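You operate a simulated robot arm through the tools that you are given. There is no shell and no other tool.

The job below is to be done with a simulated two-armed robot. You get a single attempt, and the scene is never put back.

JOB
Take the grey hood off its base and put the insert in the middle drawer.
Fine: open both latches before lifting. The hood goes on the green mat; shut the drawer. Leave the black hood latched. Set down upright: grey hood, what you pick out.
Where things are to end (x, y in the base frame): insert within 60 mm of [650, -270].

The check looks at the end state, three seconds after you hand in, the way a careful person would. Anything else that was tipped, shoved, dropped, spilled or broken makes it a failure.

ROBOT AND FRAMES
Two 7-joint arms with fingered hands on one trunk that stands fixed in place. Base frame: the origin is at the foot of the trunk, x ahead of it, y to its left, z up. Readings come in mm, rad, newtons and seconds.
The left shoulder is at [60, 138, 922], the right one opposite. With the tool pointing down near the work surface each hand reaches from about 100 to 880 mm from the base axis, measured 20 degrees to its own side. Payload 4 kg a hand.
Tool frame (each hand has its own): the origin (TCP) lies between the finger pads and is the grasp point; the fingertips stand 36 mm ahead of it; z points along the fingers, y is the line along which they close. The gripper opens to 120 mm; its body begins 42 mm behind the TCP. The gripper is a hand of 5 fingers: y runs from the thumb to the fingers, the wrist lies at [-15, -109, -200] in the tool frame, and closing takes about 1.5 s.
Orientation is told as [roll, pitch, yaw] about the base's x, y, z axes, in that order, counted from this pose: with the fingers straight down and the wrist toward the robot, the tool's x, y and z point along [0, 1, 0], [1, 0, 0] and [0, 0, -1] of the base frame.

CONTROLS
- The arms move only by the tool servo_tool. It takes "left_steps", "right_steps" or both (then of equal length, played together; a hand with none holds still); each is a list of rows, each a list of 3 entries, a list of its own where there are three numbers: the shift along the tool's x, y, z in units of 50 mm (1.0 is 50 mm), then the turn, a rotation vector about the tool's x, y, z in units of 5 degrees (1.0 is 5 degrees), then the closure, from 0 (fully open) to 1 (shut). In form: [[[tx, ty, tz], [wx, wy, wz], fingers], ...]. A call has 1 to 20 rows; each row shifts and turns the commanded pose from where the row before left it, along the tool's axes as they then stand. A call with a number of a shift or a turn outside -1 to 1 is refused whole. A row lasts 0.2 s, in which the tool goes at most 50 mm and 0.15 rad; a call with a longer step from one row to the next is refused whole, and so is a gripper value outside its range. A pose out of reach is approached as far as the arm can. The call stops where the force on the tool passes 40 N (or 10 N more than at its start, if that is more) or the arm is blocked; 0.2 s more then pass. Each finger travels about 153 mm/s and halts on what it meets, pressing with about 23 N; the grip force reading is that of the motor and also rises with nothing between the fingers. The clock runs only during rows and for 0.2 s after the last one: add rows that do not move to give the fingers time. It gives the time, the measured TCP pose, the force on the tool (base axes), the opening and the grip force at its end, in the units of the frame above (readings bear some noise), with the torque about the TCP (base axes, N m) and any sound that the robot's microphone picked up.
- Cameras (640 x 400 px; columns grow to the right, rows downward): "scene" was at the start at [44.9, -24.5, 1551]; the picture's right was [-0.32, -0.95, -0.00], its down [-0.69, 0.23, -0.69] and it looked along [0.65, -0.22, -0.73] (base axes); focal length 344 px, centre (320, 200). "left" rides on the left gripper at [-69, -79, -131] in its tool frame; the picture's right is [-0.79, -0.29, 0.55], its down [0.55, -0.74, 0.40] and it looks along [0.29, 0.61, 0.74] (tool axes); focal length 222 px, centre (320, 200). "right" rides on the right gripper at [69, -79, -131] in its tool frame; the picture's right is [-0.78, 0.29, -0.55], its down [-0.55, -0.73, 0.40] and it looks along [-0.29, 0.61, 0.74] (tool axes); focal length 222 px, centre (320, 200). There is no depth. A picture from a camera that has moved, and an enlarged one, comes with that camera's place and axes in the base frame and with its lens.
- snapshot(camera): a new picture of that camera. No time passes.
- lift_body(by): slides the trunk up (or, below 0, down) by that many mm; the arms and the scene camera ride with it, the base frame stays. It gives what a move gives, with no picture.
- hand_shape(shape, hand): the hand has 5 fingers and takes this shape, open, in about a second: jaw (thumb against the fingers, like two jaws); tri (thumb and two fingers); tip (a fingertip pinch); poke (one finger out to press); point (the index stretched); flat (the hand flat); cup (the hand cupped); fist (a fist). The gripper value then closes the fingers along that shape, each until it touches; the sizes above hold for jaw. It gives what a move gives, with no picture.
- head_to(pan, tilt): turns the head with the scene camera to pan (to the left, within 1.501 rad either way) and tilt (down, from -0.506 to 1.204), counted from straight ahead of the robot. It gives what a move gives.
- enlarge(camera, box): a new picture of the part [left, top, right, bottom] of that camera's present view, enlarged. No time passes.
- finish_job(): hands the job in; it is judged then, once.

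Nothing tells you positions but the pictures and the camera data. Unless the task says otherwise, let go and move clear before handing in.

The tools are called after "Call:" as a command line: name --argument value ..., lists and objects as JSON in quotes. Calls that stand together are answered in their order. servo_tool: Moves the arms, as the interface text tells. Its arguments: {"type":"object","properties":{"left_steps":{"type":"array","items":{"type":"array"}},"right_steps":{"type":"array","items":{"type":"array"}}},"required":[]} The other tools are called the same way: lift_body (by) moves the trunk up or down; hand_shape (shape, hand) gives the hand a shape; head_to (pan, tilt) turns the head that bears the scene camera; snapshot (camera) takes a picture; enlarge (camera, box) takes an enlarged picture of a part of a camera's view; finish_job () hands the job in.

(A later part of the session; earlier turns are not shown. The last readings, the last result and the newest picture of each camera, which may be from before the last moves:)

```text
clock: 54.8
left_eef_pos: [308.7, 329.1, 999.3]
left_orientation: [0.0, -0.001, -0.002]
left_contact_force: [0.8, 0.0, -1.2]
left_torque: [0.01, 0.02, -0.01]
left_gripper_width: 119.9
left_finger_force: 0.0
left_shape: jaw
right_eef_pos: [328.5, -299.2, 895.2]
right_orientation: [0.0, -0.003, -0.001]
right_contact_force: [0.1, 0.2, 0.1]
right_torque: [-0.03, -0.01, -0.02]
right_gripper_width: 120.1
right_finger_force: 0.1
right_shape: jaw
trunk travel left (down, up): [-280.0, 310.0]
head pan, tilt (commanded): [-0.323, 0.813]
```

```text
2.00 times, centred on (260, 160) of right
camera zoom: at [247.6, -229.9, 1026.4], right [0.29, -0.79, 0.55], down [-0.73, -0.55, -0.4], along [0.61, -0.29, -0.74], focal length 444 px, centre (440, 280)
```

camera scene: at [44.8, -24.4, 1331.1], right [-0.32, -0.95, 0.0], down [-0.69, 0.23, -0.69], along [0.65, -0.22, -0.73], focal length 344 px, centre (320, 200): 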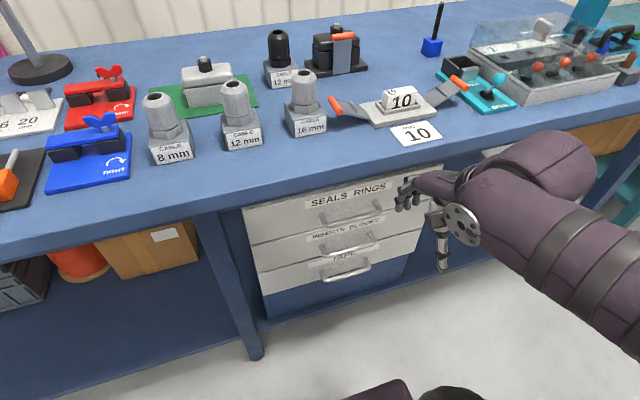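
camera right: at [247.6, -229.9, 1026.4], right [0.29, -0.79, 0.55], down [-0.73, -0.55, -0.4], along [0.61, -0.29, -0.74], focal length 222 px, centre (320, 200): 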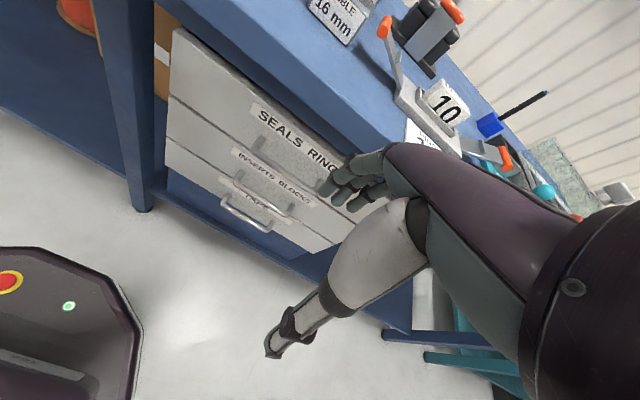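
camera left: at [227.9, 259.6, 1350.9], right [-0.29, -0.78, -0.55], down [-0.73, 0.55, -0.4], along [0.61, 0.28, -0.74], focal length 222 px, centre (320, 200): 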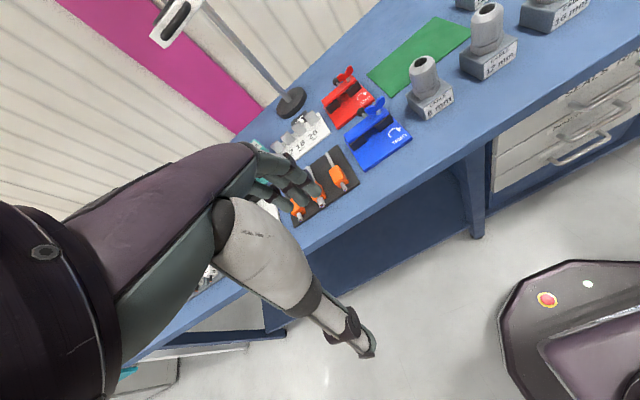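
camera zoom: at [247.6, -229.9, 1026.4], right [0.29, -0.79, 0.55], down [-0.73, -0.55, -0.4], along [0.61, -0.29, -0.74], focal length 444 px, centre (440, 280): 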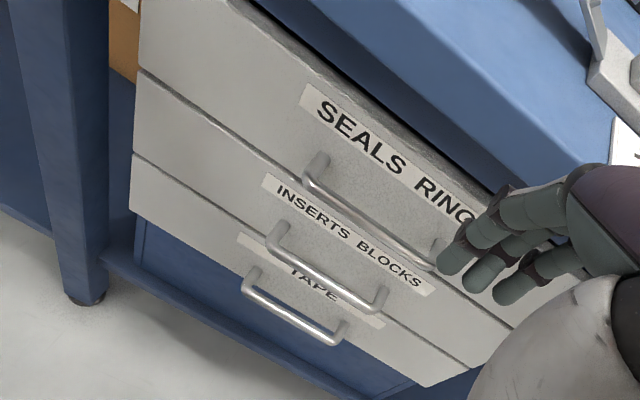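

The middle handle bar runs y -199 to -347 at about x 530, z 566. I'll bring the right hand in front of it and pitch the fingers to point forward.

Call:
servo_tool --right_steps '[[[0.08, 0.238, 0.65], [0, 0, 0], 0], [[0.08, 0.238, 0.65], [0, 0, 0], 0], [[0.08, 0.238, 0.65], [0, 0, 0], 0], [[0.08, 0.238, 0.65], [0, 0, 0], 0], [[0.08, 0.238, 0.65], [0, 0, 0], 0], [[0.08, 0.238, 0.65], [0, 0, 0], 0], [[0, 0, 0], [-1, 0, 0], 0], [[0, 0, 0], [-1, 0, 0], 0], [[0, 0, 0], [-1, 0, 0], 0], [[0, 0, 0], [-1, 0, 0], 0], [[0, 0, 0], [-1, 0, 0], 0], [[0, 0, 0], [-1, 0, 0], 0], [[0, 0, 0], [0, 0, 0], 0]]'

Call:
snapshot --camera "scene"

Call:
snapshot --camera "right"

```text
clock: 57.6
left_eef_pos: [309.3, 329.0, 999.4]
left_orientation: [-0.001, -0.001, -0.002]
left_contact_force: [0.1, 0.0, -0.6]
left_torque: [0.0, 0.04, -0.02]
left_gripper_width: 120.0
left_finger_force: 0.2
left_shape: jaw
right_eef_pos: [411.1, -293.9, 738.1]
right_orientation: [-0.06, -0.2, -0.019]
right_contact_force: [0.0, 0.3, -1.1]
right_torque: [0.02, 0.03, 0.01]
right_gripper_width: 120.0
right_finger_force: 0.1
right_shape: jaw
right hand out of reach, approached as far as the arm can: row 7, 8, 9, 10, 11, 12
trunk travel left (down, up): [-280.0, 310.0]
head pan, tilt (commanded): [-0.323, 0.813]
```

```text
taken
camera scene: at [44.8, -24.5, 1331.0], right [-0.32, -0.95, 0.0], down [-0.69, 0.23, -0.69], along [0.65, -0.22, -0.73], focal length 344 px, centre (320, 200)
```

scene: 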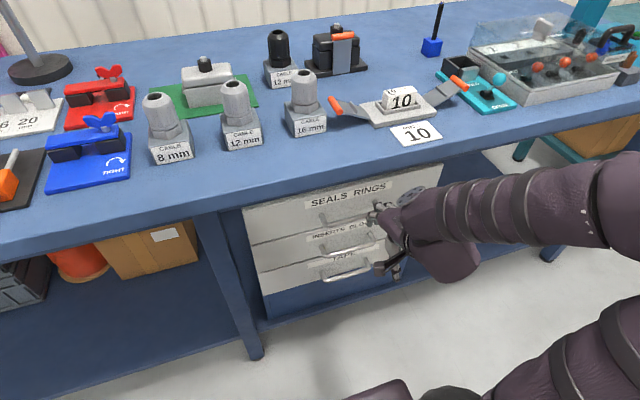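

```text
taken
camera right: at [309.1, -215.8, 845.2], right [0.15, -0.75, 0.64], down [-0.66, -0.56, -0.5], along [0.74, -0.34, -0.58], focal length 222 px, centre (320, 200)
```

right: 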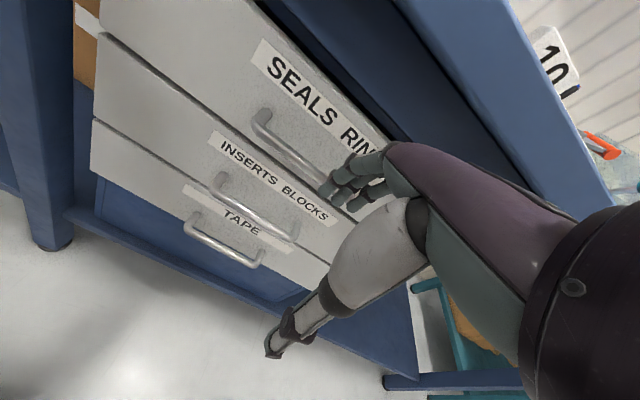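

The hand can't pitch far in this arm posture. I'll turn the head to see how the elbow lies before choosing another way to reach the handle.

Call:
head_to --pan -1.1 --tilt 0.75

Call:
snapshot --camera "scene"

```text
clock: 58.7
left_eef_pos: [307.7, 328.4, 1000.1]
left_orientation: [0.001, 0.0, -0.002]
left_contact_force: [0.0, 0.3, 0.0]
left_torque: [0.03, 0.01, 0.0]
left_gripper_width: 119.9
left_finger_force: 0.1
left_shape: jaw
right_eef_pos: [411.4, -294.9, 736.7]
right_orientation: [-0.058, -0.201, -0.018]
right_contact_force: [-1.1, -0.2, 0.0]
right_torque: [0.0, -0.01, 0.0]
right_gripper_width: 119.6
right_finger_force: 0.0
right_shape: jaw
trunk travel left (down, up): [-280.0, 310.0]
head pan, tilt (commanded): [-1.1, 0.75]
```

```text
taken
camera scene: at [6.7, -72.8, 1336.1], right [-0.89, -0.45, 0.0], down [-0.31, 0.61, -0.73], along [0.33, -0.65, -0.68], focal length 344 px, centre (320, 200)
```

scene: 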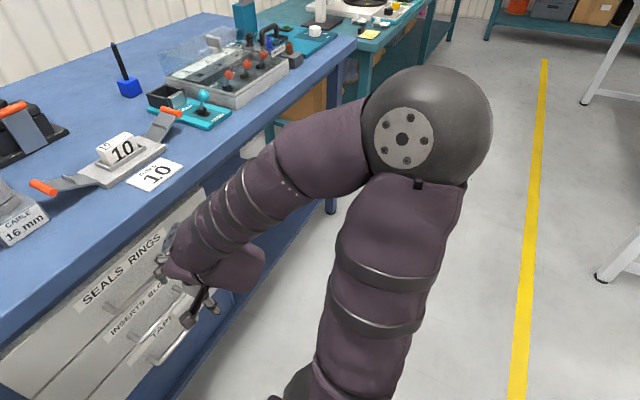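

The elbow is high, so the forearm slopes down and pitching up isn't possible. Pitching slightly the other way is: a flat hand pointing forward and down can slip its fingertips behind the bar from above. I'll undo the pitch, shape the hand flat and look.

Call:
servo_tool --right_steps '[[[0, 0, 0], [1, 0, 0], 0], [[0, 0, 0], [1, 0, 0], 0], [[0, 0, 0], [1, 0, 0], 0], [[0, 0, 0], [1, 0, 0], 0], [[0, 0, 0], [1, 0, 0], 0], [[0, 0, 0], [1, 0, 0], 0], [[0, 0, 0], [0, 0, 0], 0]]'

Call:
hand_shape --hand "right" --shape "flat"

Call:
head_to --pan -0.5 --tilt 0.95

Call:
snapshot --camera "scene"

Call:
snapshot --camera "right"

```text
clock: 60.3
left_eef_pos: [308.1, 327.8, 999.5]
left_orientation: [0.001, -0.002, -0.004]
left_contact_force: [-0.6, -0.2, 0.2]
left_torque: [0.01, -0.01, 0.03]
left_gripper_width: 119.8
left_finger_force: 0.0
left_shape: jaw
right_eef_pos: [400.1, -288.4, 728.5]
right_orientation: [-0.059, 0.298, -0.048]
right_contact_force: [0.0, 0.4, 0.1]
right_torque: [0.02, 0.0, 0.0]
right_gripper_width: 119.9
right_finger_force: 0.1
right_shape: jaw
right hand out of reach, approached as far as the arm can: row 2
trunk travel left (down, up): [-280.0, 310.0]
head pan, tilt (commanded): [-1.1, 0.75]
```

```text
clock: 61.2
left_eef_pos: [308.6, 328.3, 1000.6]
left_orientation: [0.0, -0.002, -0.001]
left_contact_force: [0.4, 0.1, -0.7]
left_torque: [-0.01, 0.03, 0.02]
left_gripper_width: 120.0
left_finger_force: 0.1
left_shape: jaw
right_eef_pos: [399.7, -287.5, 727.9]
right_orientation: [-0.059, 0.299, -0.048]
right_contact_force: [-5.1, 1.4, -3.9]
right_torque: [0.04, 0.52, -0.07]
right_gripper_width: 114.0
right_finger_force: 0.0
right_shape: flat
trunk travel left (down, up): [-280.0, 310.0]
head pan, tilt (commanded): [-1.1, 0.75]
```

```text
clock: 62.2
left_eef_pos: [307.8, 328.8, 1000.2]
left_orientation: [0.0, -0.002, 0.0]
left_contact_force: [0.4, 0.0, 0.3]
left_torque: [0.02, 0.02, -0.01]
left_gripper_width: 119.4
left_finger_force: 0.1
left_shape: jaw
right_eef_pos: [399.1, -288.0, 728.9]
right_orientation: [-0.059, 0.297, -0.046]
right_contact_force: [-5.6, -0.2, -4.9]
right_torque: [0.04, 0.71, -0.08]
right_gripper_width: 114.1
right_finger_force: 0.0
right_shape: flat
trunk travel left (down, up): [-280.0, 310.0]
head pan, tilt (commanded): [-0.499, 0.949]
```

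```text
taken
camera scene: at [32.7, -34.0, 1320.6], right [-0.48, -0.88, 0.0], down [-0.71, 0.39, -0.58], along [0.51, -0.28, -0.81], focal length 344 px, centre (320, 200)
```

scene: 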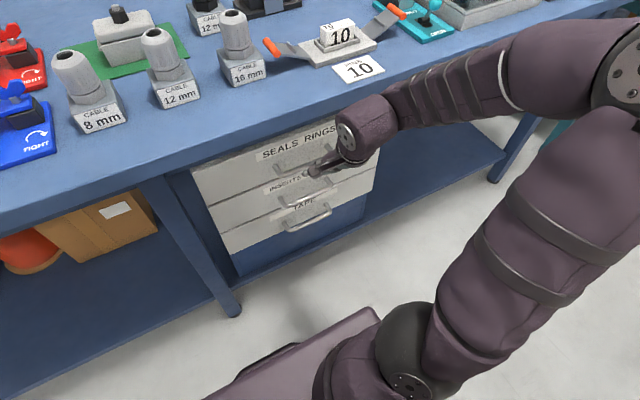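

```text
taken
camera right: at [364.2, -210.1, 873.1], right [0.42, -0.77, 0.48], down [-0.84, -0.53, -0.13], along [0.36, -0.35, -0.87], focal length 222 px, centre (320, 200)
```

right: 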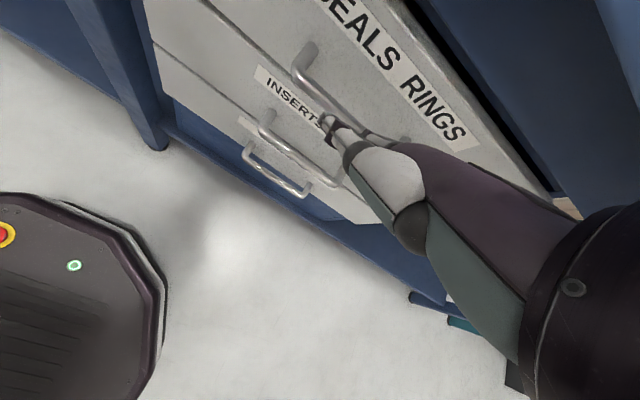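

The extended fingers brushed the top handle, reading about 5 N. I'll draw the hand straight back at once.

Call:
servo_tool --right_steps '[[[0, -0.3, 0.09], [0, 0, 0], 0], [[0, -0.574, 0.174], [0, 0, 0], 0], [[0, -0.574, 0.174], [0, 0, 0], 0], [[0, 0, 0], [0, 0, 0], 0]]'

Call:
snapshot --camera "scene"

Call:
snapshot --camera "right"

Call:
enlarge --camera "scene" --box '[180, 110, 400, 280]'

```text
clock: 63.2
left_eef_pos: [308.2, 329.7, 1000.5]
left_orientation: [0.0, -0.003, -0.002]
left_contact_force: [0.9, -1.2, -0.1]
left_torque: [0.0, -0.03, -0.01]
left_gripper_width: 119.8
left_finger_force: 0.1
left_shape: jaw
right_eef_pos: [324.6, -287.7, 730.6]
right_orientation: [-0.063, 0.32, -0.048]
right_contact_force: [0.5, 0.2, 0.2]
right_torque: [-0.01, 0.01, -0.02]
right_gripper_width: 114.2
right_finger_force: 0.0
right_shape: flat
trunk travel left (down, up): [-280.0, 310.0]
head pan, tilt (commanded): [-0.499, 0.949]
```

```text
taken
camera scene: at [32.7, -33.9, 1320.6], right [-0.48, -0.88, 0.0], down [-0.71, 0.39, -0.58], along [0.51, -0.28, -0.81], focal length 344 px, centre (320, 200)
```

scene: 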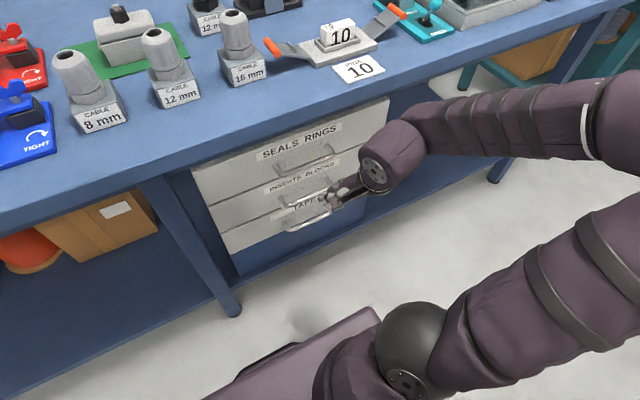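

```text
taken
camera right: at [291.4, -208.1, 875.3], right [0.43, -0.77, 0.47], down [-0.84, -0.53, -0.11], along [0.34, -0.35, -0.87], focal length 222 px, centre (320, 200)
```

right: 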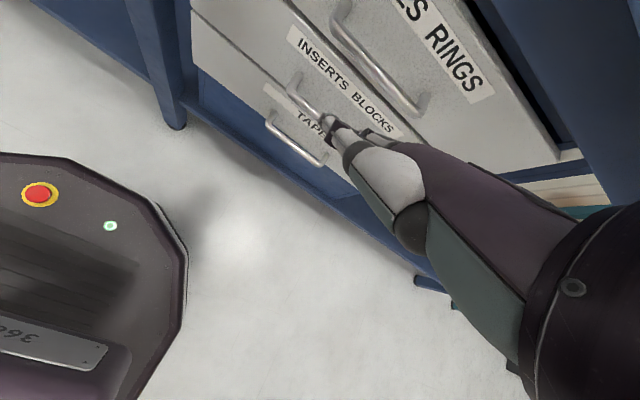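

```text
2.35 times, centred on (290, 195) of scene
camera zoom: at [32.7, -33.9, 1320.6], right [-0.48, -0.88, 0.0], down [-0.71, 0.39, -0.58], along [0.51, -0.28, -0.81], focal length 810 px, centre (391, 212)
```

zoom: 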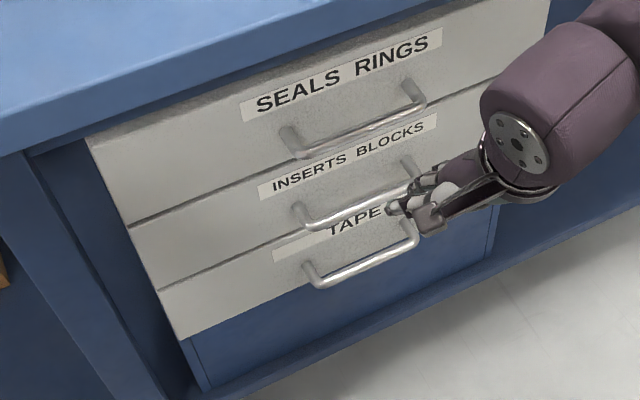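

The drawers look undisturbed and the hand is free. I'll look closely at the flat hand's shape.

Call:
enlarge --camera "right" --box '[290, 90, 450, 260]'

Call:
enlarge --camera "scene" --box '[300, 130, 420, 220]'

```text
2.35 times, centred on (370, 175) of right
camera zoom: at [291.4, -208.1, 875.3], right [0.43, -0.77, 0.47], down [-0.84, -0.53, -0.11], along [0.34, -0.35, -0.87], focal length 523 px, centre (202, 259)
```

zoom: 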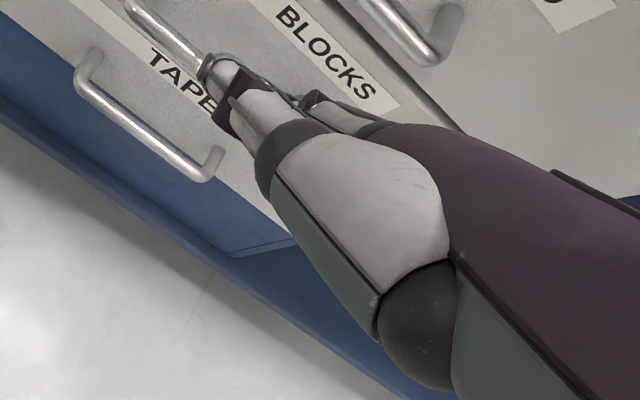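

```text
4.44 times, centred on (360, 175) of scene
camera zoom: at [32.7, -33.9, 1320.6], right [-0.48, -0.88, 0.0], down [-0.71, 0.39, -0.58], along [0.51, -0.28, -0.81], focal length 1531 px, centre (142, 311)
```

zoom: 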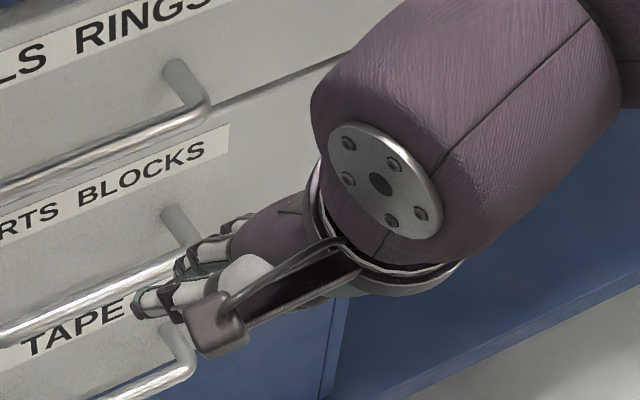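

In the flat shape the thumb sticks out sideways and would foul the bar. I'll try "point": a straight index finger makes a cleaner hook, with the others folded.

Call:
hand_shape --hand "right" --shape "point"

Call:
enlarge --camera "right" --box '[270, 70, 450, 260]'

Call:
enlarge --camera "scene" --box '[280, 120, 420, 230]'

```text
clock: 64.1
left_eef_pos: [309.0, 328.9, 1000.2]
left_orientation: [-0.001, -0.003, -0.002]
left_contact_force: [0.3, -0.4, -0.9]
left_torque: [0.0, 0.0, 0.0]
left_gripper_width: 120.0
left_finger_force: 0.1
left_shape: jaw
right_eef_pos: [323.6, -285.5, 730.3]
right_orientation: [-0.061, 0.321, -0.05]
right_contact_force: [-0.2, -0.1, 0.2]
right_torque: [0.02, 0.0, 0.01]
right_gripper_width: 0.1
right_finger_force: 0.1
right_shape: point
trunk travel left (down, up): [-280.0, 310.0]
head pan, tilt (commanded): [-0.499, 0.949]
```

```text
2.11 times, centred on (360, 165) of right
camera zoom: at [291.7, -208.1, 875.3], right [0.43, -0.77, 0.47], down [-0.84, -0.53, -0.11], along [0.34, -0.35, -0.87], focal length 468 px, centre (236, 274)
```

zoom: 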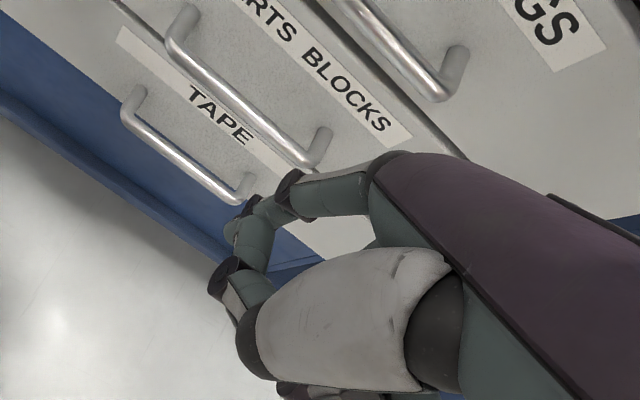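

```text
3.64 times, centred on (350, 175) of scene
camera zoom: at [32.8, -33.8, 1320.6], right [-0.48, -0.88, 0.0], down [-0.71, 0.39, -0.58], along [0.51, -0.28, -0.81], focal length 1252 px, centre (211, 291)
```

zoom: 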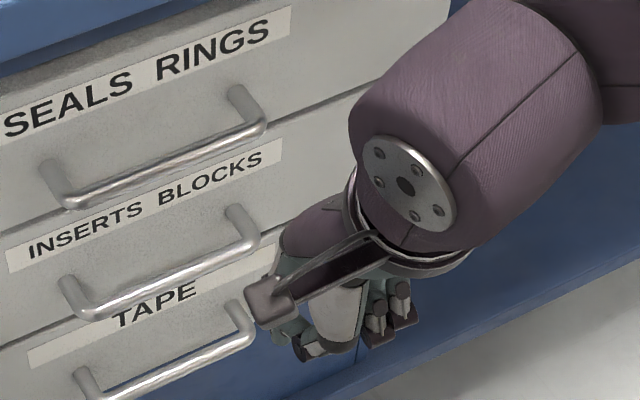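

"Point" gives one straight index finger along the tool axis with the others folded, which is good for hooking. The wrist needs the hand higher relative to the shoulder to pitch forward, so I'll lower the trunk more, then bring the hand back up and pitch it.

Call:
lift_body --by -270

Call:
servo_tool --right_steps '[[[0, 0.2, -0.75], [0, 0, 0], 0], [[0, 0.2, -0.75], [0, 0, 0], 0], [[0, 0.2, -0.75], [0, 0, 0], 0], [[0, 0.2, -0.75], [-0.6, 0.3, 0.3], 0], [[0, 0, 0], [-1, 0.3, 0.3], 0], [[0, 0, 0], [-1, 0, 0], 0], [[0, 0, 0], [-1, 0, 0], 0], [[0, 0, 0], [-1, 0, 0], 0], [[0, 0, 0], [-1, 0, 0], 0], [[0, 0, 0], [-1, 0, 0], 0], [[0, 0, 0], [0, 0, 0], 0]]'

Call:
snapshot --camera "scene"

Call:
snapshot --camera "right"

```text
clock: 66.8
left_eef_pos: [307.9, 329.1, 729.6]
left_orientation: [0.0, -0.001, -0.001]
left_contact_force: [-0.1, -0.3, -0.3]
left_torque: [0.03, -0.01, -0.03]
left_gripper_width: 120.1
left_finger_force: 0.1
left_shape: jaw
right_eef_pos: [324.1, -285.5, 460.7]
right_orientation: [-0.061, 0.323, -0.049]
right_contact_force: [-0.1, -0.1, 0.1]
right_torque: [-0.01, -0.03, 0.02]
right_gripper_width: 0.1
right_finger_force: 0.1
right_shape: point
trunk travel left (down, up): [-10.0, 580.0]
head pan, tilt (commanded): [-0.499, 0.949]
```

```text
clock: 69.2
left_eef_pos: [308.8, 328.4, 729.2]
left_orientation: [0.0, -0.002, -0.001]
left_contact_force: [-0.7, -1.1, 0.3]
left_torque: [0.03, 0.05, -0.02]
left_gripper_width: 120.1
left_finger_force: 0.0
left_shape: jaw
right_eef_pos: [409.3, -280.4, 589.0]
right_orientation: [-0.023, -0.258, -0.087]
right_contact_force: [-0.9, -0.5, 0.5]
right_torque: [0.02, -0.03, -0.01]
right_gripper_width: 0.0
right_finger_force: 0.0
right_shape: point
trunk travel left (down, up): [-10.0, 580.0]
head pan, tilt (commanded): [-0.499, 0.949]
```

```text
taken
camera scene: at [32.9, -33.8, 1050.6], right [-0.48, -0.88, 0.0], down [-0.71, 0.39, -0.58], along [0.51, -0.28, -0.81], focal length 344 px, centre (320, 200)
```

scene: 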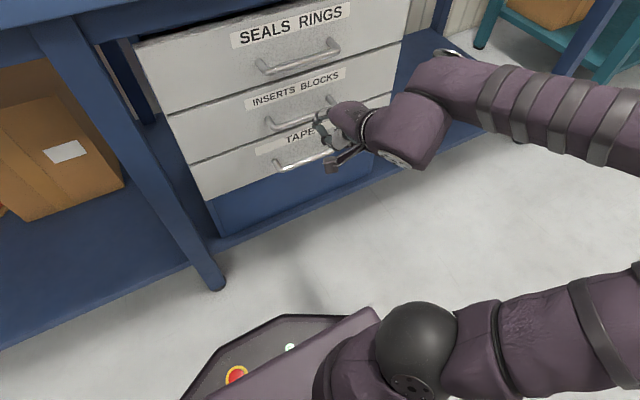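

```text
taken
camera right: at [305.9, -200.1, 694.7], right [0.07, -0.78, 0.62], down [-0.66, -0.5, -0.56], along [0.75, -0.37, -0.55], focal length 222 px, centre (320, 200)
```

right: 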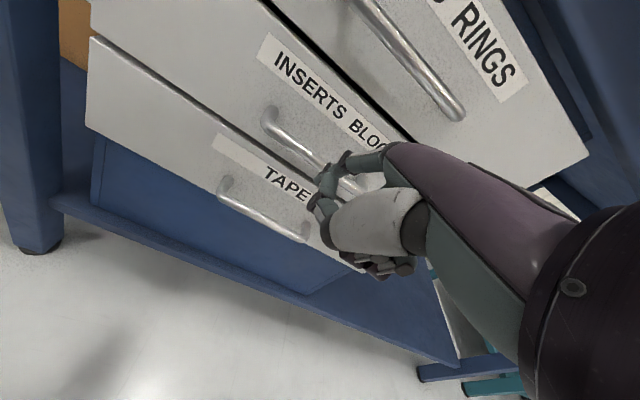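

With the trunk low the hand pitches freely. I'll pitch further toward fingers-forward and straighten the small yaw, then look.

Call:
servo_tool --right_steps '[[[0, 0, 0], [-0.5, 0.25, -0.8], 0], [[0, 0, 0], [-1, 0, 0], 0], [[0, 0, 0], [-1, 0, 0], 0], [[0, 0, 0], [-1, 0, 0], 0], [[0, 0, 0], [-1, 0, 0], 0], [[0, 0, 0], [-1, 0, 0], 0], [[0, 0, 0], [-1, 0, 0], 0], [[0, 0, 0], [0, 0, 0], 0]]'

Call:
snapshot --camera "scene"

Call:
snapshot --camera "right"

```text
clock: 71.0
left_eef_pos: [308.0, 330.1, 730.5]
left_orientation: [-0.001, -0.002, 0.001]
left_contact_force: [0.0, 0.1, -0.3]
left_torque: [-0.02, -0.05, 0.03]
left_gripper_width: 119.9
left_finger_force: 0.1
left_shape: jaw
right_eef_pos: [435.8, -318.0, 619.6]
right_orientation: [-0.029, -0.823, 0.004]
right_contact_force: [0.6, -0.3, 0.0]
right_torque: [0.0, -0.03, -0.04]
right_gripper_width: 0.0
right_finger_force: 0.0
right_shape: point
right hand out of reach, approached as far as the arm can: row 5, 6, 7
trunk travel left (down, up): [-10.0, 580.0]
head pan, tilt (commanded): [-0.499, 0.949]
```

```text
taken
camera scene: at [33.0, -33.7, 1050.6], right [-0.48, -0.88, 0.0], down [-0.71, 0.39, -0.58], along [0.51, -0.28, -0.81], focal length 344 px, centre (320, 200)
```

scene: 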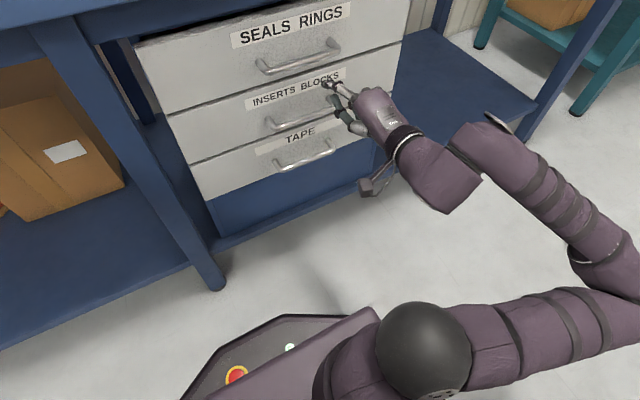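

```text
taken
camera right: at [286.5, -245.6, 649.7], right [-0.22, -0.77, 0.6], down [-0.22, -0.56, -0.8], along [0.95, -0.3, -0.05], focal length 222 px, centre (320, 200)
```

right: 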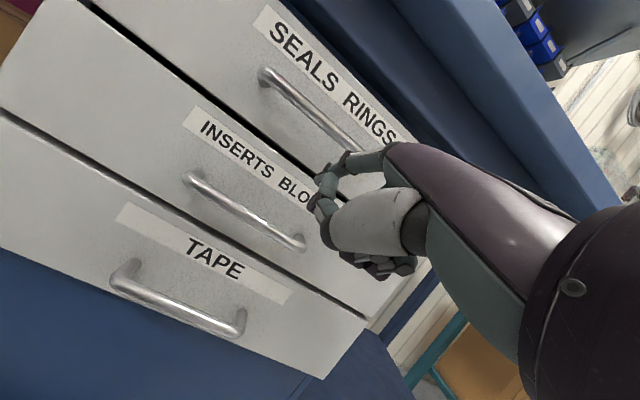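

The pitch reaches about -47° here, enough for a jaw grip over the bar. I'll back off a little, centre on the handle, switch to jaw and part-close the fingers to about 30 mm.

Call:
servo_tool --right_steps '[[[0.35, -0.18, -0.2], [0, 0, 0], 0], [[0.35, -0.18, -0.2], [0, 0, 0], 0], [[0.35, -0.18, -0.2], [0, 0, 0], 0], [[0, 0, 0], [0, 0, 0], 0]]'

Call:
hand_shape --hand "right" --shape "jaw"

Call:
servo_tool --right_steps '[[[0, 0, 0], [0, 0, 0], 0.25], [[0, 0, 0], [0, 0, 0], 0.5], [[0, 0, 0], [0, 0, 0], 0.72], [[0, 0, 0], [0, 0, 0], 0.72], [[0, 0, 0], [0, 0, 0], 0.72], [[0, 0, 0], [0, 0, 0], 0.72], [[0, 0, 0], [0, 0, 0], 0.72]]'

Call:
snapshot --camera "right"

Call:
snapshot --camera "scene"

```text
clock: 72.0
left_eef_pos: [308.1, 327.9, 729.1]
left_orientation: [0.002, 0.0, -0.002]
left_contact_force: [-0.3, 0.1, 0.2]
left_torque: [0.01, 0.0, 0.0]
left_gripper_width: 119.6
left_finger_force: 0.0
left_shape: jaw
right_eef_pos: [427.7, -298.4, 649.6]
right_orientation: [-0.029, -0.82, 0.001]
right_contact_force: [-0.1, 1.0, 0.1]
right_torque: [-0.03, 0.01, 0.01]
right_gripper_width: 0.1
right_finger_force: 0.1
right_shape: point
right hand out of reach, approached as far as the arm can: row 1, 2, 3
trunk travel left (down, up): [-10.0, 580.0]
head pan, tilt (commanded): [-0.499, 0.949]
```

```text
clock: 72.9
left_eef_pos: [308.3, 328.4, 729.5]
left_orientation: [0.0, -0.002, -0.003]
left_contact_force: [-0.1, -0.2, -0.3]
left_torque: [0.02, -0.01, -0.01]
left_gripper_width: 119.9
left_finger_force: 0.0
left_shape: jaw
right_eef_pos: [428.0, -297.9, 649.5]
right_orientation: [-0.028, -0.821, 0.001]
right_contact_force: [0.1, 0.1, 0.1]
right_torque: [-0.04, 0.03, 0.01]
right_gripper_width: 119.8
right_finger_force: 0.1
right_shape: jaw
trunk travel left (down, up): [-10.0, 580.0]
head pan, tilt (commanded): [-0.499, 0.949]
```

```text
clock: 74.5
left_eef_pos: [310.0, 328.1, 730.9]
left_orientation: [-0.001, 0.0, -0.001]
left_contact_force: [-0.4, 0.3, 0.1]
left_torque: [0.03, 0.0, 0.01]
left_gripper_width: 120.0
left_finger_force: 0.1
left_shape: jaw
right_eef_pos: [427.6, -298.0, 650.2]
right_orientation: [-0.03, -0.822, 0.002]
right_contact_force: [-0.6, 0.1, -0.7]
right_torque: [0.0, 0.0, -0.01]
right_gripper_width: 34.0
right_finger_force: 0.2
right_shape: jaw
trunk travel left (down, up): [-10.0, 580.0]
head pan, tilt (commanded): [-0.499, 0.949]
```

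```text
taken
camera right: at [278.1, -226.1, 680.4], right [-0.22, -0.77, 0.6], down [-0.22, -0.56, -0.8], along [0.95, -0.31, -0.05], focal length 222 px, centre (320, 200)
```

right: 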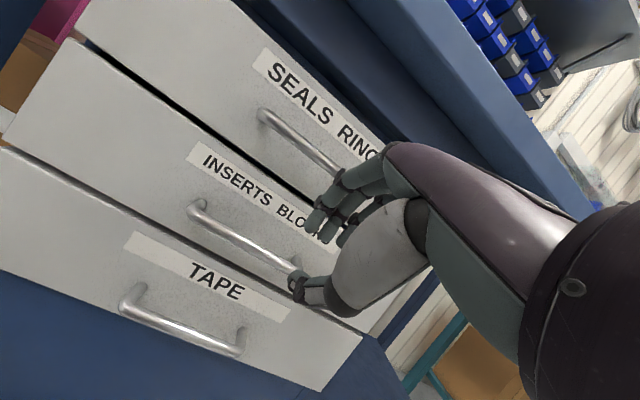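

```text
taken
camera scene: at [32.9, -33.9, 1050.6], right [-0.48, -0.88, 0.0], down [-0.71, 0.39, -0.58], along [0.51, -0.28, -0.81], focal length 344 px, centre (320, 200)
```

scene: 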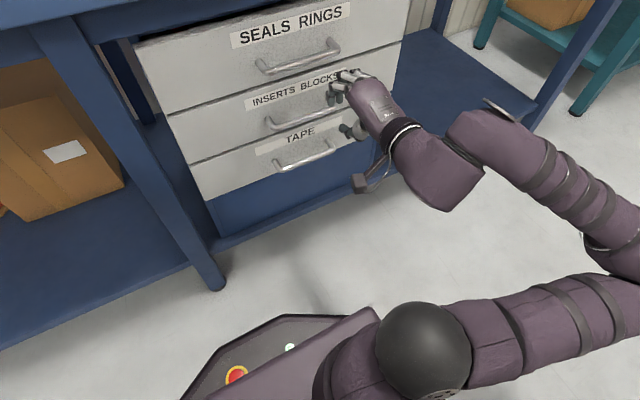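

The fingers are part-closed at 34 mm. I'll refine the handle bar's position from both cameras before advancing.

Call:
enlarge --camera "right" --box '[170, 150, 370, 330]'

Call:
enlarge --camera "scene" --box '[220, 50, 400, 180]'

Call:
enlarge --camera "left" --box '[400, 60, 640, 260]'

```text
2.22 times, centred on (270, 240) of right
camera zoom: at [278.1, -226.1, 680.4], right [-0.22, -0.77, 0.6], down [-0.22, -0.56, -0.8], along [0.95, -0.31, -0.05], focal length 494 px, centre (431, 111)
```

zoom: 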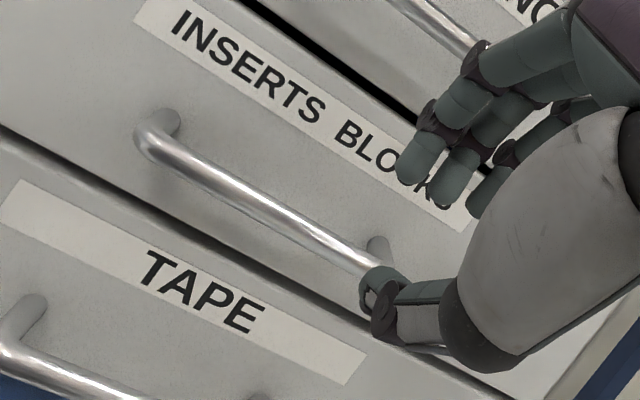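

```text
3.08 times, centred on (310, 115) of scene
camera zoom: at [32.9, -33.9, 1050.6], right [-0.48, -0.88, 0.0], down [-0.71, 0.39, -0.58], along [0.51, -0.28, -0.81], focal length 1060 px, centre (351, 462)
```

zoom: 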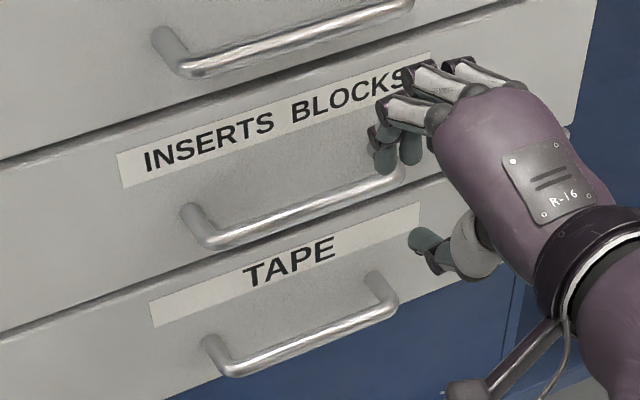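

```text
2.00 times, centred on (520, 160) of left
camera zoom: at [228.8, 258.8, 861.2], right [-0.29, -0.78, -0.55], down [-0.73, 0.55, -0.4], along [0.61, 0.29, -0.74], focal length 444 px, centre (-80, 280)
```

zoom: 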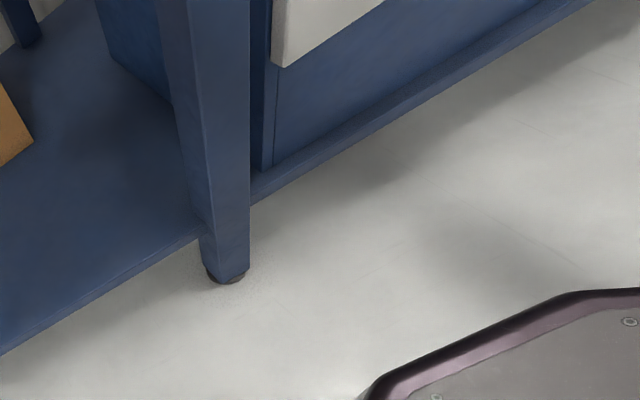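

I refine the bar to about (532, y -203 to -345, 571) and the drawer face to x 566. I'll advance the part-open hand toward the bar, stopping just short to check.

Call:
servo_tool --right_steps '[[[0.165, 0.0655, 0.5415], [0, 0, 0], 0.72], [[0.165, 0.0655, 0.5415], [0, 0, 0], 0.72], [[0.165, 0.0655, 0.5415], [0, 0, 0], 0.72], [[0, 0, 0], [0, 0, 0], 0.72]]'

Call:
enlarge --camera "right" --box '[170, 130, 370, 310]'

Call:
enlarge --camera "scene" --box '[220, 50, 400, 180]'

```text
clock: 75.5
left_eef_pos: [309.3, 327.4, 730.8]
left_orientation: [0.002, 0.0, -0.002]
left_contact_force: [0.8, 0.7, -0.3]
left_torque: [0.0, -0.01, -0.01]
left_gripper_width: 120.1
left_finger_force: 0.0
left_shape: jaw
right_eef_pos: [494.5, -274.6, 600.4]
right_orientation: [-0.029, -0.821, 0.003]
right_contact_force: [-0.3, 0.4, -0.3]
right_torque: [-0.01, 0.02, -0.01]
right_gripper_width: 33.6
right_finger_force: 0.1
right_shape: jaw
trunk travel left (down, up): [-10.0, 580.0]
head pan, tilt (commanded): [-0.499, 0.949]
```

```text
2.22 times, centred on (270, 220) of right
camera zoom: at [344.7, -203.5, 630.5], right [-0.22, -0.77, 0.6], down [-0.22, -0.56, -0.8], along [0.95, -0.31, -0.05], focal length 494 px, centre (431, 156)
```

zoom: 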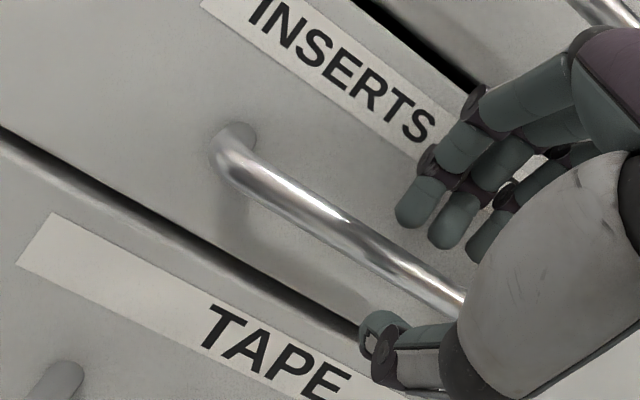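

```text
3.08 times, centred on (310, 115) of scene
camera zoom: at [32.8, -33.8, 1050.6], right [-0.48, -0.88, 0.0], down [-0.71, 0.39, -0.58], along [0.51, -0.28, -0.81], focal length 1060 px, centre (351, 462)
```

zoom: 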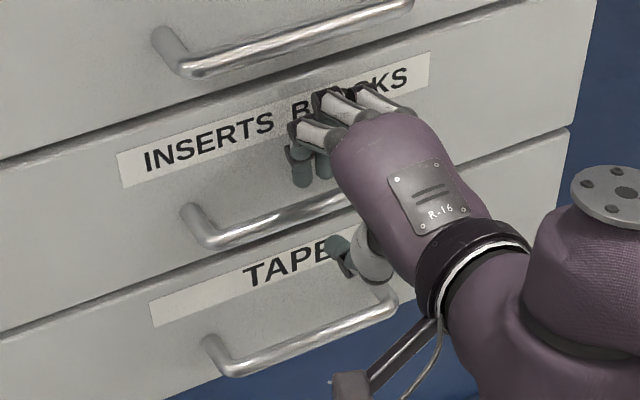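

The bar lies between the thumb and fingers. I'll advance the last 25 mm and watch for contact.

Call:
servo_tool --right_steps '[[[0.065, 0.04, 0.17], [0, 0, 0], 0.72], [[0.065, 0.04, 0.17], [0, 0, 0], 0.72], [[0, 0, 0.15], [0, 0, 0], 0.72], [[0, 0, 0], [0, 0, 0], 0.72]]'

Call:
enlarge --camera "right" --box '[170, 130, 370, 310]'

Call:
enlarge --camera "scene" --box '[220, 50, 400, 180]'

```text
clock: 76.5
left_eef_pos: [307.8, 329.0, 729.7]
left_orientation: [0.0, 0.0, -0.001]
left_contact_force: [0.0, 0.1, 0.7]
left_torque: [0.01, 0.0, 0.02]
left_gripper_width: 119.9
left_finger_force: 0.0
left_shape: jaw
right_eef_pos: [512.7, -269.2, 587.3]
right_orientation: [-0.031, -0.823, 0.003]
right_contact_force: [-13.7, 1.6, 3.1]
right_torque: [-0.04, -0.38, -0.14]
right_gripper_width: 32.7
right_finger_force: 0.0
right_shape: jaw
trunk travel left (down, up): [-10.0, 580.0]
head pan, tilt (commanded): [-0.499, 0.949]
```

```text
2.22 times, centred on (270, 220) of right
camera zoom: at [363.9, -196.6, 617.6], right [-0.22, -0.77, 0.6], down [-0.22, -0.56, -0.8], along [0.95, -0.31, -0.05], focal length 494 px, centre (431, 156)
```

zoom: 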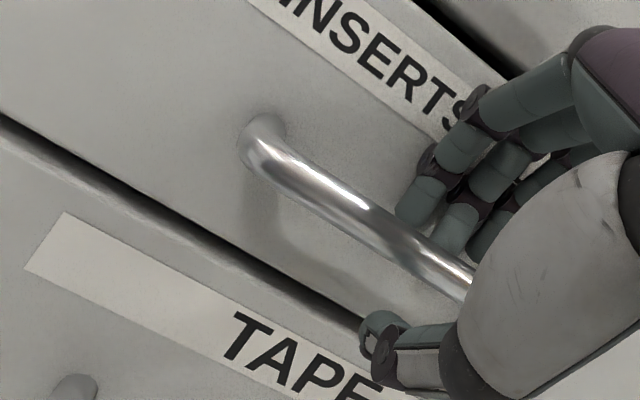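

```text
3.08 times, centred on (310, 115) of scene
camera zoom: at [31.9, -33.7, 1050.7], right [-0.48, -0.88, 0.0], down [-0.71, 0.39, -0.58], along [0.51, -0.28, -0.81], focal length 1060 px, centre (351, 462)
```

zoom: 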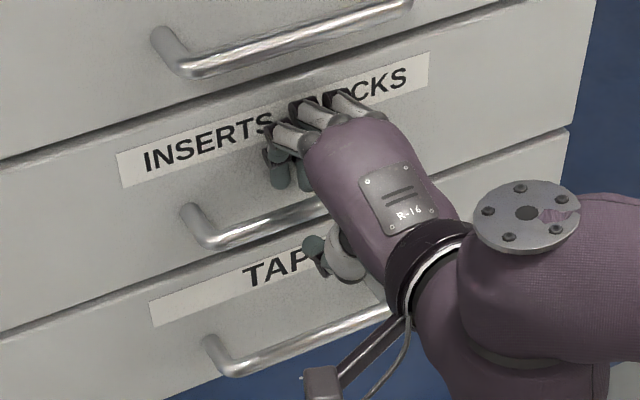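

The fingertips touch the drawer face lightly. I'll back off 3 mm and close around the bar.

Call:
servo_tool --right_steps '[[[0, -0.04, -0.05], [0, 0, 0], 0.72], [[0, 0, 0], [0, 0, 0], 0.8], [[0, 0, 0], [0, 0, 0], 0.9], [[0, 0, 0], [0, 0, 0], 1], [[0, 0, 0], [0, 0, 0], 1], [[0, 0, 0], [0, 0, 0], 1], [[0, 0, 0], [0, 0, 0], 1]]'

Call:
enlarge --camera "right" --box '[170, 130, 370, 310]'

Call:
enlarge --camera "scene" --box '[220, 50, 400, 180]'

```text
clock: 78.1
left_eef_pos: [308.7, 328.1, 730.2]
left_orientation: [0.001, 0.0, 0.0]
left_contact_force: [0.3, -0.3, -1.0]
left_torque: [0.02, 0.0, -0.01]
left_gripper_width: 119.9
left_finger_force: 0.1
left_shape: jaw
right_eef_pos: [511.5, -269.2, 587.0]
right_orientation: [-0.029, -0.82, 0.001]
right_contact_force: [3.4, 0.5, -3.5]
right_torque: [-0.1, 0.01, 0.12]
right_gripper_width: 0.0
right_finger_force: 22.5
right_shape: jaw
trunk travel left (down, up): [-10.0, 580.0]
head pan, tilt (commanded): [-0.499, 0.949]
```

```text
2.22 times, centred on (270, 220) of right
camera zoom: at [362.0, -196.7, 617.4], right [-0.22, -0.77, 0.6], down [-0.22, -0.56, -0.8], along [0.95, -0.31, -0.05], focal length 494 px, centre (431, 156)
```

zoom: 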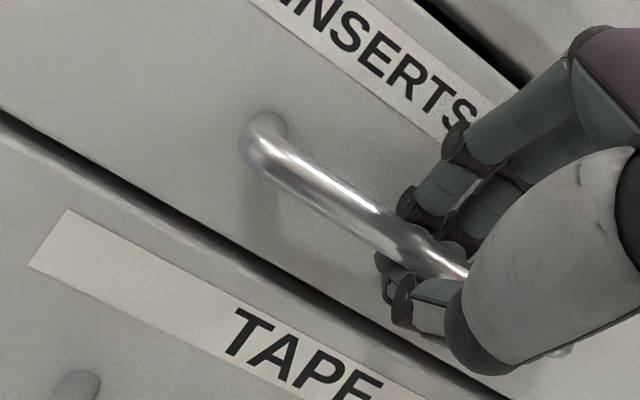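

```text
3.08 times, centred on (310, 115) of scene
camera zoom: at [33.2, -33.9, 1050.6], right [-0.48, -0.88, 0.0], down [-0.71, 0.39, -0.58], along [0.51, -0.28, -0.81], focal length 1060 px, centre (351, 462)
```

zoom: 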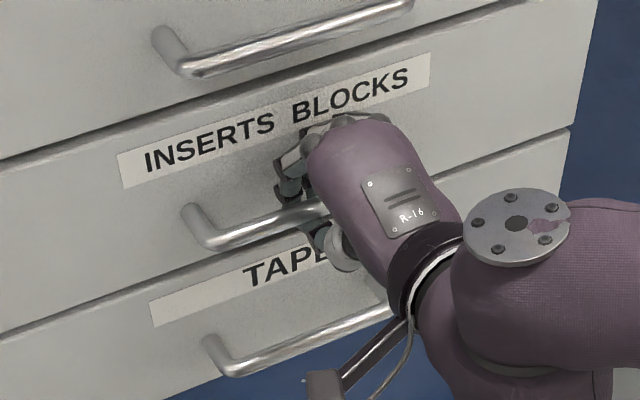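

The fingers encircle the bar. I'll start pulling the drawer out slowly, easing the pitch as the hand comes back, and check the force.

Call:
servo_tool --right_steps '[[[0, -0.123, -0.145], [0.36, 0, 0], 1], [[0, -0.127, -0.141], [0.36, 0, 0], 1], [[0, -0.132, -0.137], [0.36, 0, 0], 1], [[0, 0, 0], [0, 0, 0], 1]]'

Call:
snapshot --camera "scene"

Call:
snapshot --camera "right"

```text
clock: 79.1
left_eef_pos: [307.8, 328.2, 730.1]
left_orientation: [0.001, -0.001, -0.002]
left_contact_force: [0.2, 0.7, -0.2]
left_torque: [0.02, -0.01, 0.01]
left_gripper_width: 119.8
left_finger_force: 0.0
left_shape: jaw
right_eef_pos: [482.3, -267.9, 589.2]
right_orientation: [-0.026, -0.727, -0.004]
right_contact_force: [-0.2, -2.9, -8.9]
right_torque: [-0.14, 0.02, 0.0]
right_gripper_width: 0.1
right_finger_force: 22.7
right_shape: jaw
trunk travel left (down, up): [-10.0, 580.0]
head pan, tilt (commanded): [-0.499, 0.949]
```

```text
taken
camera scene: at [33.2, -34.2, 1050.5], right [-0.48, -0.88, 0.0], down [-0.71, 0.39, -0.58], along [0.51, -0.28, -0.81], focal length 344 px, centre (320, 200)
```

scene: 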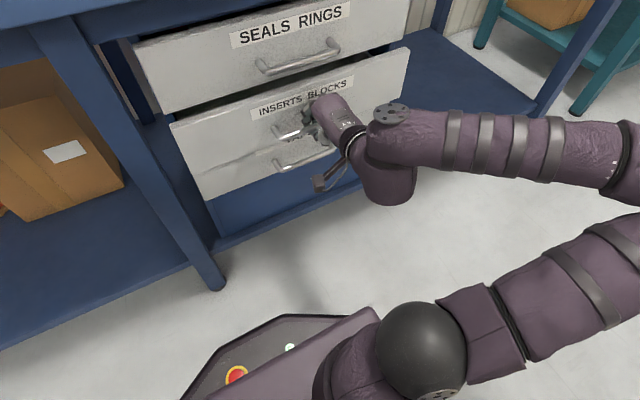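

```text
taken
camera right: at [336.6, -195.7, 632.4], right [-0.16, -0.77, 0.62], down [-0.3, -0.56, -0.77], along [0.94, -0.31, -0.14], focal length 222 px, centre (320, 200)
```

right: 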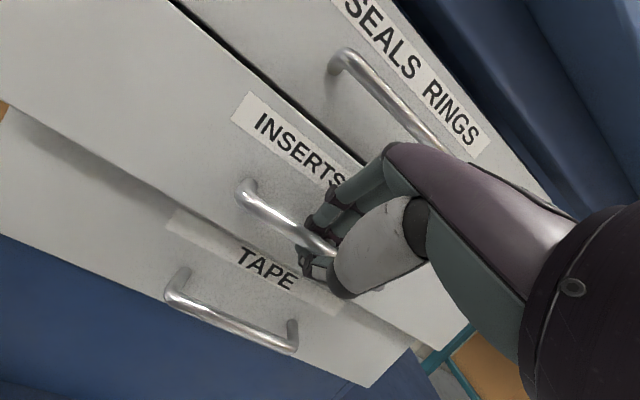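

The middle drawer is sliding out with little resistance. I'll keep pulling while easing the pitch.

Call:
servo_tool --right_steps '[[[0, -0.149, -0.119], [0.36, 0, 0], 1], [[0, -0.152, -0.114], [0.36, 0, 0], 1], [[0, -0.156, -0.109], [0.36, 0, 0], 1], [[0, -0.159, -0.104], [0.36, 0, 0], 1], [[0, -0.154, -0.105], [0.41, 0, 0], 1], [[0, -0.157, -0.099], [0.41, 0, 0], 1], [[0, -0.161, -0.094], [0.41, 0, 0], 1], [[0, 0, 0], [0, 0, 0], 1]]'

Call:
snapshot --camera "scene"

Call:
snapshot --camera "right"

```text
clock: 80.9
left_eef_pos: [309.1, 327.8, 729.3]
left_orientation: [0.001, 0.001, -0.002]
left_contact_force: [0.8, 0.0, 0.8]
left_torque: [0.01, -0.02, -0.01]
left_gripper_width: 119.9
left_finger_force: 0.0
left_shape: jaw
right_eef_pos: [417.2, -267.6, 586.9]
right_orientation: [-0.021, -0.495, -0.009]
right_contact_force: [-0.3, -1.5, 0.2]
right_torque: [-0.1, 0.0, 0.1]
right_gripper_width: 0.1
right_finger_force: 22.3
right_shape: jaw
trunk travel left (down, up): [-10.0, 580.0]
head pan, tilt (commanded): [-0.499, 0.949]
```

```text
taken
camera scene: at [32.8, -33.9, 1050.6], right [-0.48, -0.88, 0.0], down [-0.71, 0.39, -0.58], along [0.51, -0.28, -0.81], focal length 344 px, centre (320, 200)
```

scene: 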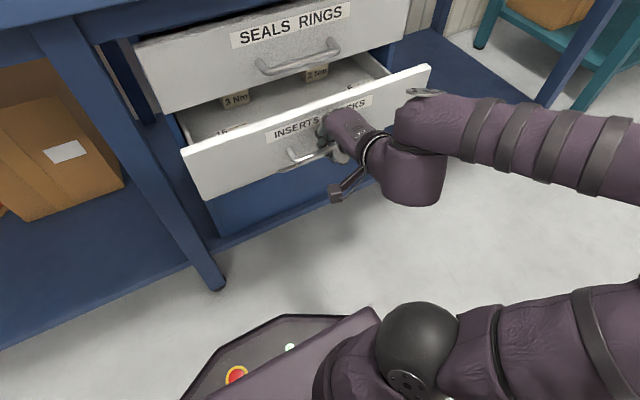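

```text
taken
camera right: at [286.1, -194.5, 663.1], right [-0.02, -0.77, 0.64], down [-0.47, -0.55, -0.69], along [0.88, -0.31, -0.35], focal length 222 px, centre (320, 200)
```

right: 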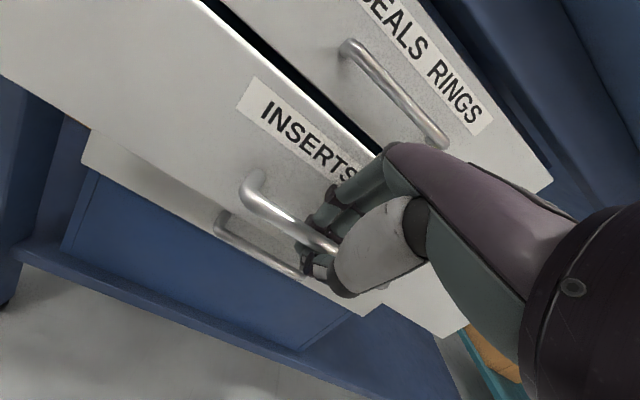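

The drawer is out about 95 mm, with some small labels inside. I'll keep pulling to roughly 235 mm so the hand can get in from above.

Call:
servo_tool --right_steps '[[[0, -0.164, -0.088], [0.41, 0, 0], 1], [[0, -0.167, -0.082], [0.41, 0, 0], 1], [[0, -0.17, -0.076], [0.41, 0, 0], 1], [[0, -0.172, -0.07], [0.41, 0, 0], 1], [[0, -0.21, -0.077], [0.46, 0, 0], 1], [[0, -0.213, -0.068], [0.46, 0, 0], 1], [[0, -0.216, -0.06], [0.46, 0, 0], 1], [[0, -0.218, -0.051], [0.46, 0, 0], 1], [[0, 0, 0], [0, 0, 0], 1]]'

Call:
snapshot --camera "scene"

Call:
snapshot --camera "right"

```text
clock: 82.9
left_eef_pos: [309.1, 328.9, 730.4]
left_orientation: [0.0, -0.002, -0.002]
left_contact_force: [0.0, 0.6, 0.3]
left_torque: [0.01, -0.01, 0.0]
left_gripper_width: 119.9
left_finger_force: 0.1
left_shape: jaw
right_eef_pos: [334.1, -265.4, 586.9]
right_orientation: [-0.022, -0.191, -0.016]
right_contact_force: [1.4, -4.1, 8.8]
right_torque: [-0.21, -1.04, -0.18]
right_gripper_width: 0.2
right_finger_force: 23.0
right_shape: jaw
trunk travel left (down, up): [-10.0, 580.0]
head pan, tilt (commanded): [-0.499, 0.949]
```

```text
taken
camera scene: at [32.5, -33.8, 1050.7], right [-0.48, -0.88, 0.0], down [-0.71, 0.39, -0.58], along [0.51, -0.28, -0.81], focal length 344 px, centre (320, 200)
```

scene: 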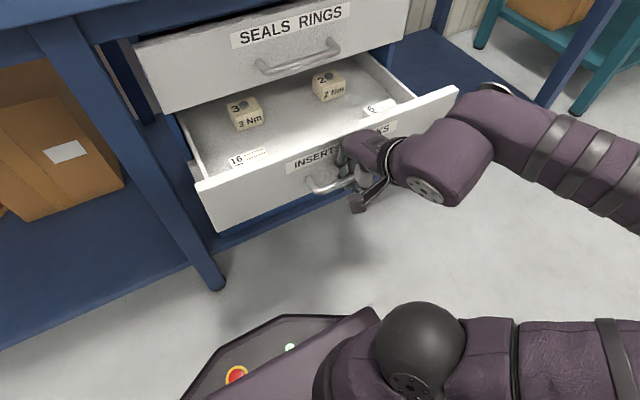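

```text
taken
camera right: at [232.5, -193.4, 700.1], right [0.17, -0.78, 0.61], down [-0.66, -0.55, -0.52], along [0.74, -0.31, -0.6], focal length 222 px, centre (320, 200)
```

right: 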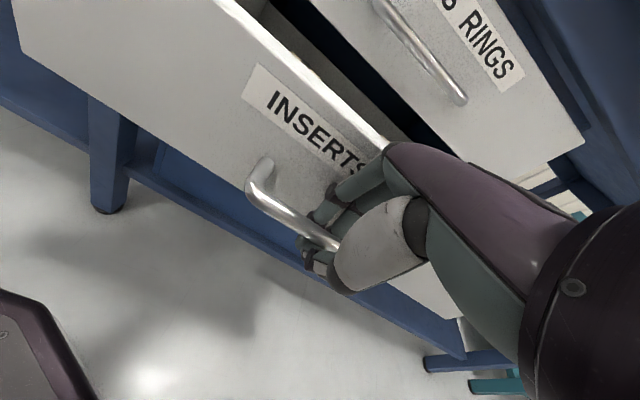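

The knuckles are starting to press the drawer face as the pitch flattens, with about 1 Nm of torque. I'll pitch back a little while pulling further and see if that's reachable.

Call:
servo_tool --right_steps '[[[0, -0.1, -0.02], [-0.5, 0, 0], 1], [[0, -0.196, -0.04], [-0.5, 0, 0], 1], [[0, -0.195, -0.048], [-0.3, 0, 0], 1], [[0, 0, 0], [0, 0, 0], 1]]'

```text
clock: 83.9
left_eef_pos: [309.2, 328.3, 730.6]
left_orientation: [-0.001, 0.0, -0.003]
left_contact_force: [0.7, 0.0, 0.2]
left_torque: [0.01, 0.01, 0.01]
left_gripper_width: 119.8
left_finger_force: 0.1
left_shape: jaw
right_eef_pos: [328.4, -265.8, 586.5]
right_orientation: [-0.021, -0.233, -0.014]
right_contact_force: [-1.3, -3.1, -5.4]
right_torque: [0.07, -0.04, -0.04]
right_gripper_width: 0.0
right_finger_force: 22.5
right_shape: jaw
right hand out of reach, approached as far as the arm can: row 2, 3
trunk travel left (down, up): [-10.0, 580.0]
head pan, tilt (commanded): [-0.499, 0.949]
```

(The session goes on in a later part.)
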